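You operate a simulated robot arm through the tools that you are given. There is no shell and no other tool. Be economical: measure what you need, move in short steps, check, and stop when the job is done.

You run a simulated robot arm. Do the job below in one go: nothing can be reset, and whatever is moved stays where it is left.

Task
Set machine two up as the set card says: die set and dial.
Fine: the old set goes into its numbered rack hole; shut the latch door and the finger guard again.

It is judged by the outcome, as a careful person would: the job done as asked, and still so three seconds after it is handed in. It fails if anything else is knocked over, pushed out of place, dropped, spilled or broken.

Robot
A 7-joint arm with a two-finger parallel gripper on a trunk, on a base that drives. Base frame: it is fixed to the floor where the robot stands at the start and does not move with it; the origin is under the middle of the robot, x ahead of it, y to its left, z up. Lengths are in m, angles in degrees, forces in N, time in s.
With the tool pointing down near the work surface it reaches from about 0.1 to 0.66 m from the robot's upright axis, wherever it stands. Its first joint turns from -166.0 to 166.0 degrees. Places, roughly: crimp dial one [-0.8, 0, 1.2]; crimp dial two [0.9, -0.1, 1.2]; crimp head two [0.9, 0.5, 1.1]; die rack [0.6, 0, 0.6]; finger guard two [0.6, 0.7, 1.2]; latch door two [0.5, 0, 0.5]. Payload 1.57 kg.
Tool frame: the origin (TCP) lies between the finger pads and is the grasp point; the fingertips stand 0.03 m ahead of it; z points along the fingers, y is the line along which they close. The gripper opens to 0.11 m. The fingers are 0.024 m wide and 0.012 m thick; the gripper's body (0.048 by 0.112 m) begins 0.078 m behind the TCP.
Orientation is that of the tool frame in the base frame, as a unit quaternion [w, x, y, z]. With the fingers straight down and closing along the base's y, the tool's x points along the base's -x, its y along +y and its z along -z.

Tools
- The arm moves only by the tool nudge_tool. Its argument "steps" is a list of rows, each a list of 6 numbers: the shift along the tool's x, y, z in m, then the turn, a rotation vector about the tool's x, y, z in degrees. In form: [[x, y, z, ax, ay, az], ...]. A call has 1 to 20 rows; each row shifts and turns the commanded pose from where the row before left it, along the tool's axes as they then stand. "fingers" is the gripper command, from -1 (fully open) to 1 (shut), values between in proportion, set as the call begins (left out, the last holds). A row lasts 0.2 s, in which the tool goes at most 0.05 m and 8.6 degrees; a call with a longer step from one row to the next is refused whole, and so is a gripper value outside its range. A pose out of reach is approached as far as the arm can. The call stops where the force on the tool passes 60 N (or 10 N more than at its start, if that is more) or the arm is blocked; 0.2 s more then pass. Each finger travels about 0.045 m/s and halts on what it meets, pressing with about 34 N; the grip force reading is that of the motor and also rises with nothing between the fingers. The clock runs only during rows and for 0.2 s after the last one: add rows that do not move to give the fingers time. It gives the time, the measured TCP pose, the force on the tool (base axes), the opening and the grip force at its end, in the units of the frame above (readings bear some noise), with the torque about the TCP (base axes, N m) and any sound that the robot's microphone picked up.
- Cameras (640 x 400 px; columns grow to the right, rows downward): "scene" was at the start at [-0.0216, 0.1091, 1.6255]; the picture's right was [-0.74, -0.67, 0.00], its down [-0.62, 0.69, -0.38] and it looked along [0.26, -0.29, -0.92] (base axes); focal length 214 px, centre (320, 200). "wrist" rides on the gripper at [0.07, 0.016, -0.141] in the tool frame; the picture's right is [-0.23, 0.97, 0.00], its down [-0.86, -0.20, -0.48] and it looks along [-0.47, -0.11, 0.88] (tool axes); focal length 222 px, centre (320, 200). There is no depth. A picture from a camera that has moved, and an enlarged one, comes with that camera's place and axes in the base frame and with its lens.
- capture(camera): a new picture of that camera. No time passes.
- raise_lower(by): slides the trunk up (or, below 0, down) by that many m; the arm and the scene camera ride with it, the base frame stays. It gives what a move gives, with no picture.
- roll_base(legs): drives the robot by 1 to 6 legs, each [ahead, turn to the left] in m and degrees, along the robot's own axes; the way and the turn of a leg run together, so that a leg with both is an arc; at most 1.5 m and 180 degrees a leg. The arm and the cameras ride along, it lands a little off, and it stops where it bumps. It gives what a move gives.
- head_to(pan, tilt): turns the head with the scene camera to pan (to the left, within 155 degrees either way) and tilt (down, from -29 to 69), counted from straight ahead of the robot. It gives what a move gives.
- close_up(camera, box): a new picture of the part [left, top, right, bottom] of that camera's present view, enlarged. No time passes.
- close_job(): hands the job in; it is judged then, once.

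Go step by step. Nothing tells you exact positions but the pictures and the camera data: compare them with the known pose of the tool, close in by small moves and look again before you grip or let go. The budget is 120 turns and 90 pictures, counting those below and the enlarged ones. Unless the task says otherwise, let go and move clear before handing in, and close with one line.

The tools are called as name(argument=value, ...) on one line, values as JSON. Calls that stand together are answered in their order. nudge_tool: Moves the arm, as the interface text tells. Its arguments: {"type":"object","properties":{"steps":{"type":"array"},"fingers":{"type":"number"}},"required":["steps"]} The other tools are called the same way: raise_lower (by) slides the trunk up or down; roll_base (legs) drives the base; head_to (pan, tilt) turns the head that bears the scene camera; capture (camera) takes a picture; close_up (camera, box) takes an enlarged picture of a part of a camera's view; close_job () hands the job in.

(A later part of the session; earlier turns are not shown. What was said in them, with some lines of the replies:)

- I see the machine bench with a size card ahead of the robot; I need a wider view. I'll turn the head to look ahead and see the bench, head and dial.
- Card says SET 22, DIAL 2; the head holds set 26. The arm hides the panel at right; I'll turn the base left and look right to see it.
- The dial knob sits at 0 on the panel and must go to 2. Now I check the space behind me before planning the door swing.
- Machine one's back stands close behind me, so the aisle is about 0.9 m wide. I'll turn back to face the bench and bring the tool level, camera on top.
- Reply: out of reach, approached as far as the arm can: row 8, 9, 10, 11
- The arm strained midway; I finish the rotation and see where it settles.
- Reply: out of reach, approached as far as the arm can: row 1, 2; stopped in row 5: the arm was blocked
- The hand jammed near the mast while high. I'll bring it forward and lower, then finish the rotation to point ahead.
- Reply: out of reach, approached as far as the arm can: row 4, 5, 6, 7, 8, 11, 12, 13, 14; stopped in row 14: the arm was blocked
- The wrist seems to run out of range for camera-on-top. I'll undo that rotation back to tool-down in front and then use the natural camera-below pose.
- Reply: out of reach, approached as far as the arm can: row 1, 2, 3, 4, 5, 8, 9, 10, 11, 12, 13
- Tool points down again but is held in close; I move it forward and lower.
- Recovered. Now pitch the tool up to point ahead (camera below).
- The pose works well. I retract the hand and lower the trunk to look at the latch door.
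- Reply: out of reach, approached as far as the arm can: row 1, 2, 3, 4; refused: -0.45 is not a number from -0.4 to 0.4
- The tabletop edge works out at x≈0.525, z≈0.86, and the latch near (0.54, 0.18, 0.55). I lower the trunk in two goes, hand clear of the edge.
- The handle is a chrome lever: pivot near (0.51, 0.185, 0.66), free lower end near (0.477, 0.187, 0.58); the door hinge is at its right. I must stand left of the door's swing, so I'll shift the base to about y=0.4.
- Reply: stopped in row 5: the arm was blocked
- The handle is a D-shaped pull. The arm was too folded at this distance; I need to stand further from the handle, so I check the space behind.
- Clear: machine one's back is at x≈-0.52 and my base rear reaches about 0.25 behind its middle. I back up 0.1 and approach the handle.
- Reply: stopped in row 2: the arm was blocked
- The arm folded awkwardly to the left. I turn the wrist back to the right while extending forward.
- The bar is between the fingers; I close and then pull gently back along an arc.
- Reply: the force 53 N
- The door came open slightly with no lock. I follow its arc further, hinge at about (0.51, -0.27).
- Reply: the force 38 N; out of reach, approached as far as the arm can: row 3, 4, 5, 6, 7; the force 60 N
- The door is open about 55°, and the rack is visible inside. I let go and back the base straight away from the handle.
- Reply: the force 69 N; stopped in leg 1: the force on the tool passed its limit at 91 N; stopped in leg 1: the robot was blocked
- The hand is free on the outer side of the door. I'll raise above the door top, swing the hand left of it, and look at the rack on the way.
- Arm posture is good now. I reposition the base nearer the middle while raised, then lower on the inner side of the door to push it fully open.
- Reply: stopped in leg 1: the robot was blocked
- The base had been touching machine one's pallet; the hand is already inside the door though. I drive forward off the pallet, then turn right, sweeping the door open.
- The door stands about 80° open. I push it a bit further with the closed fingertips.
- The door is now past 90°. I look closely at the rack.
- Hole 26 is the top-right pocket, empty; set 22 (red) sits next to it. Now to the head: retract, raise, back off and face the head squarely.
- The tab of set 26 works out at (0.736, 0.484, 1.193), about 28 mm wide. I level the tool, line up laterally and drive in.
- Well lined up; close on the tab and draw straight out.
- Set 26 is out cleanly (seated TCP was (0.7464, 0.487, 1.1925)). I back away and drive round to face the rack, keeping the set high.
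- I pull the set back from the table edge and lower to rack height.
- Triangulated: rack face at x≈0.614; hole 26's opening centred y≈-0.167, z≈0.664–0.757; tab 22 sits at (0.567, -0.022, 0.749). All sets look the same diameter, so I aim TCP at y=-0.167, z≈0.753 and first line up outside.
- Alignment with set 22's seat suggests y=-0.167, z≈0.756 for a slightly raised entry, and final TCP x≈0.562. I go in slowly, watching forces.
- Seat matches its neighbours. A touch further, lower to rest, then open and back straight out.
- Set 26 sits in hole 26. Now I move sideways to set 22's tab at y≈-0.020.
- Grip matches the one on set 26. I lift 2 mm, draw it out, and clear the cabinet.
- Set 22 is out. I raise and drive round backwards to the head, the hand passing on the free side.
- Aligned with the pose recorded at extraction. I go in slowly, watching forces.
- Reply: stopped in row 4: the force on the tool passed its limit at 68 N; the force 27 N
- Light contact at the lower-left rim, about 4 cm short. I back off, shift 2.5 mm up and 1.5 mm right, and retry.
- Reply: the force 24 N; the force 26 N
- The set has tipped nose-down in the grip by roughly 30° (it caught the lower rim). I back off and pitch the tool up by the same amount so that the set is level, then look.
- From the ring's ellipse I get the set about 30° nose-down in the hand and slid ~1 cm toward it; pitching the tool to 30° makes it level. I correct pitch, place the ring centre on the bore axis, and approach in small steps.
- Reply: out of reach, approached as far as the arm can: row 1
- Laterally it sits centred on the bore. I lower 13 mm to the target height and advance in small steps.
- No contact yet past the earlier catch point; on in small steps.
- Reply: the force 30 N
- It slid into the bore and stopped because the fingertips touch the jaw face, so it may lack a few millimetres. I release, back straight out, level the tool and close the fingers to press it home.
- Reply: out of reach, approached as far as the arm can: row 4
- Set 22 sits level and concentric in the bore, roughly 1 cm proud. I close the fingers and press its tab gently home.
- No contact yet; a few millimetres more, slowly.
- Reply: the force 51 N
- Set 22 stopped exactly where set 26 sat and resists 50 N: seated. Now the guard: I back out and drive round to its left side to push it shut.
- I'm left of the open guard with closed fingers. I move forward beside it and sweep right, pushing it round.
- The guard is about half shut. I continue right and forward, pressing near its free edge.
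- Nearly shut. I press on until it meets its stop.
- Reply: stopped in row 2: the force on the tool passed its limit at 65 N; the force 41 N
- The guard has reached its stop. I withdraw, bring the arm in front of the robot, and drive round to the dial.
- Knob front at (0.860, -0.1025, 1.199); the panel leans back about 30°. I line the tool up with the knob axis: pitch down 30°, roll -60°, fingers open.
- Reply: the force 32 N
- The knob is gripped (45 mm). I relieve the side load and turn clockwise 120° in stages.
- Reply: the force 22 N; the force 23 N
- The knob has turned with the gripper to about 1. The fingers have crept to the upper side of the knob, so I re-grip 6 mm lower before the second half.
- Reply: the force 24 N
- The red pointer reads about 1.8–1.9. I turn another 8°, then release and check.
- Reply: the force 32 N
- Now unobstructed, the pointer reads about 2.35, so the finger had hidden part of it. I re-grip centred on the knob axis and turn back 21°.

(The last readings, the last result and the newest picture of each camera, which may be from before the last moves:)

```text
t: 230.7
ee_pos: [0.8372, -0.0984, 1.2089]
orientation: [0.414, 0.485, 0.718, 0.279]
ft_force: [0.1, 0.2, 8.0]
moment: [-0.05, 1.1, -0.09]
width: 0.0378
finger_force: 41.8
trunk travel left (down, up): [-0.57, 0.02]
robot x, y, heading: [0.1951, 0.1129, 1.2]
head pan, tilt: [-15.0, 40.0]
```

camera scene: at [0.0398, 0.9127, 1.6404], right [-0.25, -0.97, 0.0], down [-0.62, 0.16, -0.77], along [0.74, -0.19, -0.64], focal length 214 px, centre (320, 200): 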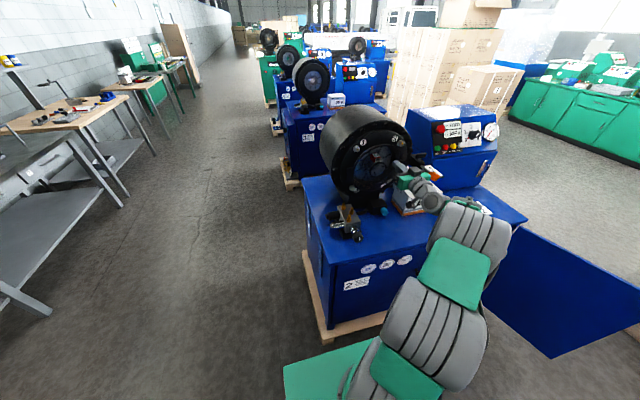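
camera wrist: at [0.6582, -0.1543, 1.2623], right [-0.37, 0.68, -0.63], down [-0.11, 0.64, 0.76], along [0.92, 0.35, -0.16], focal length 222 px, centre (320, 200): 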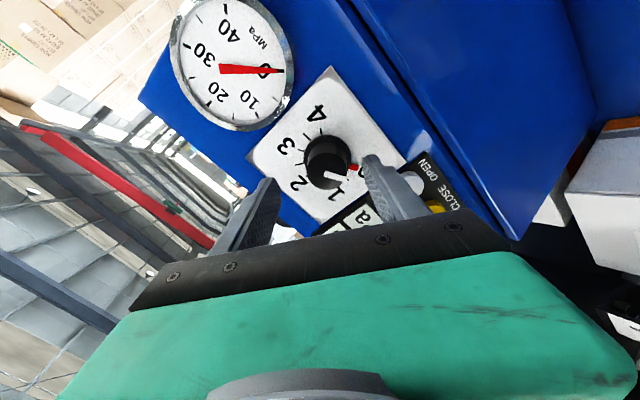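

Well centred. Turn back 21°, release, and look.

nudge_tool(steps=[[0, 0, 0, 0, 0, -7], [0, 0, 0, 0, 0, -7], [0, 0, 0, 0, 0, -7], [0, 0, 0, 0, 0, 0]])

nudge_tool(steps=[[0, 0, 0, 0, 0, 0], [0, 0, 0, 0, 0, 0], [0, 0, 0, 0, 0, 0], [0, 0, -0.03, 0, 0, 0], [0, 0, -0.03, 0, 0, 0]], fingers=-0.3)

close_up(camera="wrist", box=[230, 60, 410, 200])

```text
t: 231.7
ee_pos: [0.8382, -0.0996, 1.2089]
orientation: [0.457, 0.346, 0.795, 0.198]
ft_force: [3.7, 0.8, 12.7]
moment: [-0.2, 0.89, -0.26]
width: 0.0376
finger_force: 43.6
trunk travel left (down, up): [-0.57, 0.02]
robot x, y, heading: [0.1908, 0.1161, 1.4]
head pan, tilt: [-15.0, 40.0]
```

```text
t: 232.9
ee_pos: [0.7839, -0.0995, 1.2377]
orientation: [0.457, 0.347, 0.795, 0.2]
ft_force: [-0.2, 0.2, -0.2]
moment: [0.0, 0.0, -0.02]
width: 0.0716
finger_force: 0.0
trunk travel left (down, up): [-0.57, 0.02]
robot x, y, heading: [0.188, 0.1141, 1.3]
head pan, tilt: [-15.0, 40.0]
```

```text
2.86 times, centred on (320, 130) of wrist
camera zoom: at [0.643, -0.0367, 1.2788], right [0.44, 0.5, 0.75], down [-0.19, -0.76, 0.62], along [0.88, -0.41, -0.24], focal length 635 px, centre (320, 400)
```

zoom: 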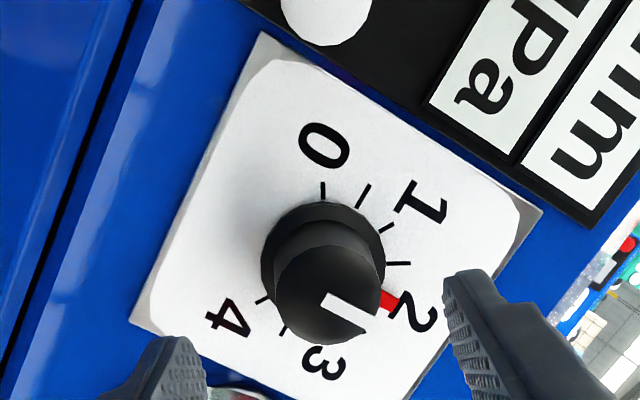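

The pointer is right on 2. Now the door: I back away, re-level the tool, and drive round to the door's outer side (hand kept high), to push it shut.

roll_base(legs=[[-0.2, 0]])

nudge_tool(steps=[[0, 0, 0, 0, 0, -7.85], [0, 0, 0, 0, 0, -7.85], [0, 0, 0, 0, 0, -7.85], [0, 0, 0, 0, 0, -7.85], [0, 0, 0, 0, 0, -7.85], [0, 0, 0, 0, 0, -7.85], [0, 0, 0, 0, -7.5, 0], [0, 0, 0, 0, -7.5, 0], [0, 0, 0, 0, -7.5, 0], [0, 0, 0, 0, -7.5, 0], [0, 0.025, 0, 0, 0, 0], [0, 0.025, 0, 0, 0, 0], [0, 0.025, 0, 0, 0, 0], [0, 0.025, 0, 0, 0, 0]], fingers=1)

roll_base(legs=[[-0.17, 0], [0, 90], [-0.78, 0]])

```text
t: 234.5
ee_pos: [0.5856, -0.1037, 1.2372]
orientation: [0.456, 0.346, 0.795, 0.2]
ft_force: [-0.2, 0.5, 0.1]
moment: [-0.01, 0.0, -0.02]
width: 0.0716
finger_force: 0.0
trunk travel left (down, up): [-0.57, 0.02]
robot x, y, heading: [-0.0089, 0.1072, 0.9]
head pan, tilt: [-15.0, 40.0]
```

```text
t: 237.5
ee_pos: [0.5846, -0.0051, 1.2385]
orientation: [0.706, -0.001, 0.708, 0.0]
ft_force: [-0.3, 0.1, 0.5]
moment: [-0.03, 0.02, -0.03]
width: 0.0001
finger_force: 21.2
trunk travel left (down, up): [-0.57, 0.02]
robot x, y, heading: [-0.0105, 0.1089, 1.3]
head pan, tilt: [-15.0, 40.0]
```

```text
t: 244.4
ee_pos: [-0.0784, 0.4609, 1.2375]
orientation: [-0.494, 0.506, -0.496, -0.504]
ft_force: [0.2, 1.4, 0.3]
moment: [0.04, 0.03, 0.05]
width: 0.0001
finger_force: 20.9
trunk travel left (down, up): [-0.57, 0.02]
robot x, y, heading: [-0.1812, -0.1333, 91.8]
head pan, tilt: [-15.0, 40.0]
stopped in leg 3: the robot was blocked; the commanded pose is now the measured one
```

Something (likely the door's tip) blocked the base at its side. I shift further from the door and reverse again.

roll_base(legs=[[0.12, 0], [0, -20], [-0.24, 0], [0, 19]])

roll_base(legs=[[-0.45, 0]])

```text
t: 248.8
ee_pos: [-0.032, 0.3269, 1.2387]
orientation: [0.546, -0.45, 0.546, 0.448]
ft_force: [0.3, 0.5, -0.2]
moment: [-0.01, 0.02, 0.08]
width: 0.0001
finger_force: 20.8
trunk travel left (down, up): [-0.57, 0.02]
robot x, y, heading: [-0.2503, -0.2358, 73.7]
head pan, tilt: [-15.0, 40.0]
stopped in leg 4: the robot was blocked; the commanded pose is now the measured one
```

```text
t: 250.1
ee_pos: [-0.0228, 0.2527, 1.2374]
orientation: [0.556, -0.437, 0.558, 0.434]
ft_force: [1.3, -0.5, -0.6]
moment: [0.0, 0.0, 0.08]
width: 0.0001
finger_force: 21.6
trunk travel left (down, up): [-0.57, 0.02]
robot x, y, heading: [-0.2637, -0.2993, 62.7]
head pan, tilt: [-15.0, 40.0]
stopped in leg 1: the robot was blocked; the commanded pose is now the measured one
```

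I'm wedged between machine one's pallet corner and the door tip; the gap just fits the base. I shift 3 cm to the right and reverse through on a straight line.

roll_base(legs=[[0.1, -8], [0.1, 0], [0, 9], [-0.55, 0]])

```text
t: 255.4
ee_pos: [-0.1641, -0.0678, 1.239]
orientation: [0.553, -0.441, 0.554, 0.439]
ft_force: [0.4, -0.4, 0.2]
moment: [0.01, 0.01, -0.03]
width: 0.0003
finger_force: 21.4
trunk travel left (down, up): [-0.57, 0.02]
robot x, y, heading: [-0.3953, -0.6211, 64.0]
head pan, tilt: [-15.0, 40.0]
```

Through. Now I turn to face the door's outer side, lower the hand to z≈0.76 and push the door round.

roll_base(legs=[[0, -64], [0.12, 0]])

raise_lower(by=-0.4)

raise_lower(by=-0.08)

roll_base(legs=[[0, 35]])

```text
t: 259.5
ee_pos: [0.327, -0.5864, 1.2384]
orientation: [0.701, -0.081, 0.704, 0.08]
ft_force: [-0.6, 0.6, -0.2]
moment: [0.01, -0.05, 0.03]
width: 0.0
finger_force: 21.3
trunk travel left (down, up): [-0.57, 0.02]
robot x, y, heading: [-0.2737, -0.6235, -0.3]
head pan, tilt: [-15.0, 40.0]
```

```text
t: 263.3
ee_pos: [0.3269, -0.5862, 0.8391]
orientation: [0.701, -0.082, 0.703, 0.08]
ft_force: [-1.1, -0.1, 0.1]
moment: [0.01, 0.01, 0.0]
width: 0.0001
finger_force: 21.2
trunk travel left (down, up): [-0.17, 0.42]
robot x, y, heading: [-0.272, -0.622, -0.0]
head pan, tilt: [-15.0, 40.0]
```

```text
t: 264.5
ee_pos: [0.3255, -0.5857, 0.7583]
orientation: [0.701, -0.081, 0.704, 0.08]
ft_force: [-0.2, 0.0, -0.6]
moment: [-0.02, 0.0, 0.02]
width: 0.0
finger_force: 21.7
trunk travel left (down, up): [-0.09, 0.5]
robot x, y, heading: [-0.2772, -0.6243, 0.0]
head pan, tilt: [-15.0, 40.0]
```

```text
t: 266.6
ee_pos: [0.1963, -0.2514, 0.7595]
orientation: [0.646, -0.287, 0.647, 0.286]
ft_force: [0.7, 0.4, 0.9]
moment: [-0.03, 0.01, -0.02]
width: 0.0002
finger_force: 21.1
trunk travel left (down, up): [-0.09, 0.5]
robot x, y, heading: [-0.2738, -0.6248, 34.9]
head pan, tilt: [-15.0, 40.0]
```

roll_base(legs=[[0.2, 0]])

roll_base(legs=[[0.08, 0]])

```text
t: 268.1
ee_pos: [0.3632, -0.1366, 0.7588]
orientation: [0.645, -0.288, 0.647, 0.286]
ft_force: [0.9, 0.0, 0.6]
moment: [-0.03, 0.0, 0.01]
width: 0.0
finger_force: 21.3
trunk travel left (down, up): [-0.09, 0.5]
robot x, y, heading: [-0.1101, -0.5073, 34.7]
head pan, tilt: [-15.0, 40.0]
```

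```text
t: 269.2
ee_pos: [0.4299, -0.0911, 0.759]
orientation: [0.645, -0.289, 0.647, 0.286]
ft_force: [0.7, 0.4, -0.5]
moment: [0.01, -0.06, -0.02]
width: 0.0
finger_force: 21.4
trunk travel left (down, up): [-0.09, 0.5]
robot x, y, heading: [-0.0407, -0.4656, 34.6]
head pan, tilt: [-15.0, 40.0]
```

nudge_tool(steps=[[0, 0.0124, 0.0212, 0, 0, 0], [0, 0.0124, 0.0212, 0, 0, 0], [0, 0.0124, 0.0212, 0, 0, 0], [0, 0.0124, 0.0212, 0, 0, 0], [0, 0.0124, 0.0212, 0, 0, 0]])

nudge_tool(steps=[[0, -0.0074, 0.0067, 0, 0, 0], [0, -0.0074, 0.0067, 0, 0, 0], [0, -0.0074, 0.0067, 0, 0, 0], [0, -0.0037, 0.0033, 0, 0, 0], [0, -0.0037, 0.0033, 0, 0, 0], [0, -0.0037, 0.0033, 0, 0, 0]])

```text
t: 270.4
ee_pos: [0.4525, 0.0288, 0.7585]
orientation: [0.646, -0.287, 0.647, 0.286]
ft_force: [0.2, 0.3, 0.3]
moment: [-0.01, 0.01, 0.01]
width: 0.0002
finger_force: 21.1
trunk travel left (down, up): [-0.09, 0.5]
robot x, y, heading: [-0.0419, -0.47, 34.5]
head pan, tilt: [-15.0, 40.0]
```

```text
t: 271.6
ee_pos: [0.4868, 0.0294, 0.7571]
orientation: [0.643, -0.29, 0.647, 0.29]
ft_force: [-27.2, -23.3, 4.9]
moment: [0.13, -0.17, -0.22]
width: 0.0001
finger_force: 21.6
trunk travel left (down, up): [-0.09, 0.5]
robot x, y, heading: [-0.045, -0.4666, 34.8]
head pan, tilt: [-15.0, 40.0]
stopped in row 6: the force on the tool passed its limit at 68 N (the readings are from after the stop); the commanded pose is now the measured one
```

Firm resistance at the closed plane (x≈0.507). I press once more nearer the free edge, then look.

nudge_tool(steps=[[0, 0.0148, -0.0134, 0, 0, 0], [0, 0.03, 0.033, 0, 0, 0], [0, 0.03, 0.033, 0, 0, 0], [0, -0.0074, 0.0067, 0, 0, 0], [0, -0.0037, 0.0033, 0, 0, 0], [0, -0.0037, 0.0033, 0, 0, 0], [0, -0.0037, 0.0033, 0, 0, 0]])

nudge_tool(steps=[[0, 0.0148, -0.0134, 0, 0, 0], [0, 0.0148, -0.0134, 0, 0, 0], [0, -0.02, -0.03, 0, 0, 0], [0, -0.02, -0.03, 0, 0, 0], [0, -0.02, -0.03, 0, 0, 0]])

roll_base(legs=[[-0.25, 0]])

head_to(pan=0, tilt=25)

```text
t: 273.2
ee_pos: [0.4879, 0.1195, 0.7525]
orientation: [0.641, -0.292, 0.648, 0.29]
ft_force: [-49.5, -31.3, -3.1]
moment: [-0.02, -0.12, -0.05]
width: 0.0001
finger_force: 21.1
trunk travel left (down, up): [-0.09, 0.5]
robot x, y, heading: [-0.0475, -0.4644, 35.0]
head pan, tilt: [-15.0, 40.0]
```

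```text
t: 274.4
ee_pos: [0.4369, 0.0127, 0.7546]
orientation: [0.642, -0.29, 0.648, 0.288]
ft_force: [0.1, 0.4, -0.3]
moment: [0.01, -0.04, 0.0]
width: 0.0001
finger_force: 21.8
trunk travel left (down, up): [-0.09, 0.5]
robot x, y, heading: [-0.0444, -0.4641, 34.7]
head pan, tilt: [-15.0, 40.0]
```

```text
t: 276.2
ee_pos: [0.234, -0.1291, 0.7553]
orientation: [0.642, -0.29, 0.649, 0.288]
ft_force: [0.2, -0.5, 0.7]
moment: [0.05, -0.04, -0.03]
width: 0.0
finger_force: 21.2
trunk travel left (down, up): [-0.09, 0.5]
robot x, y, heading: [-0.2461, -0.6088, 34.9]
head pan, tilt: [-15.0, 40.0]
```

```text
t: 277.0
ee_pos: [0.2332, -0.1279, 0.7542]
orientation: [0.642, -0.29, 0.649, 0.288]
ft_force: [0.3, -0.3, 0.4]
moment: [-0.01, 0.02, 0.02]
width: 0.0
finger_force: 21.1
trunk travel left (down, up): [-0.09, 0.5]
robot x, y, heading: [-0.2475, -0.6079, 35.0]
head pan, tilt: [0.0, 25.0]
```

raise_lower(by=0.3)

head_to(pan=5, tilt=35)

capture(camera="scene")

```text
t: 280.0
ee_pos: [0.233, -0.128, 1.0558]
orientation: [0.642, -0.29, 0.648, 0.289]
ft_force: [-1.0, -0.9, -0.6]
moment: [-0.03, 0.01, -0.02]
width: 0.0
finger_force: 21.7
trunk travel left (down, up): [-0.39, 0.2]
robot x, y, heading: [-0.2474, -0.6063, 34.9]
head pan, tilt: [0.0, 25.0]
```

```text
t: 280.7
ee_pos: [0.234, -0.1289, 1.0557]
orientation: [0.642, -0.291, 0.648, 0.289]
ft_force: [0.6, 0.5, 0.1]
moment: [-0.03, -0.03, 0.01]
width: 0.0001
finger_force: 20.8
trunk travel left (down, up): [-0.39, 0.2]
robot x, y, heading: [-0.2492, -0.6081, 34.7]
head pan, tilt: [5.0, 35.0]
```

```text
0 pictures are left
camera scene: at [-0.3174, -0.4602, 1.4679], right [0.64, -0.77, 0.0], down [-0.44, -0.37, -0.82], along [0.63, 0.52, -0.57], focal length 214 px, centre (320, 200)
```

scene: 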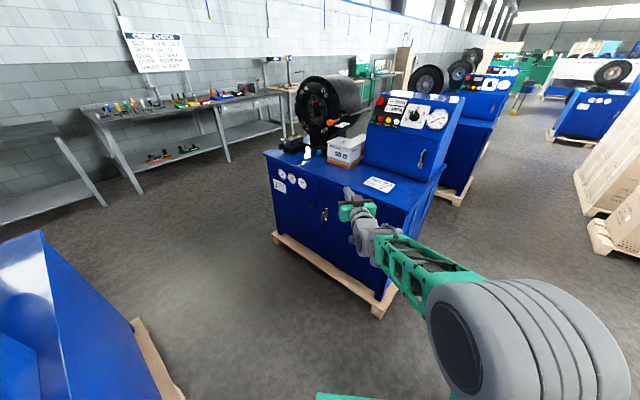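

The last picture shows the cabinet door flush and the guard across the head face. The carton and bench items are where they were, and the arm is clear, so I hand in.

close_job()

```text
The job is handed in.
```

Machine two is set as the card says: set 22 is in the head, the dial is on 2, set 26 is in rack hole 26, and the guard and latch door are shut.
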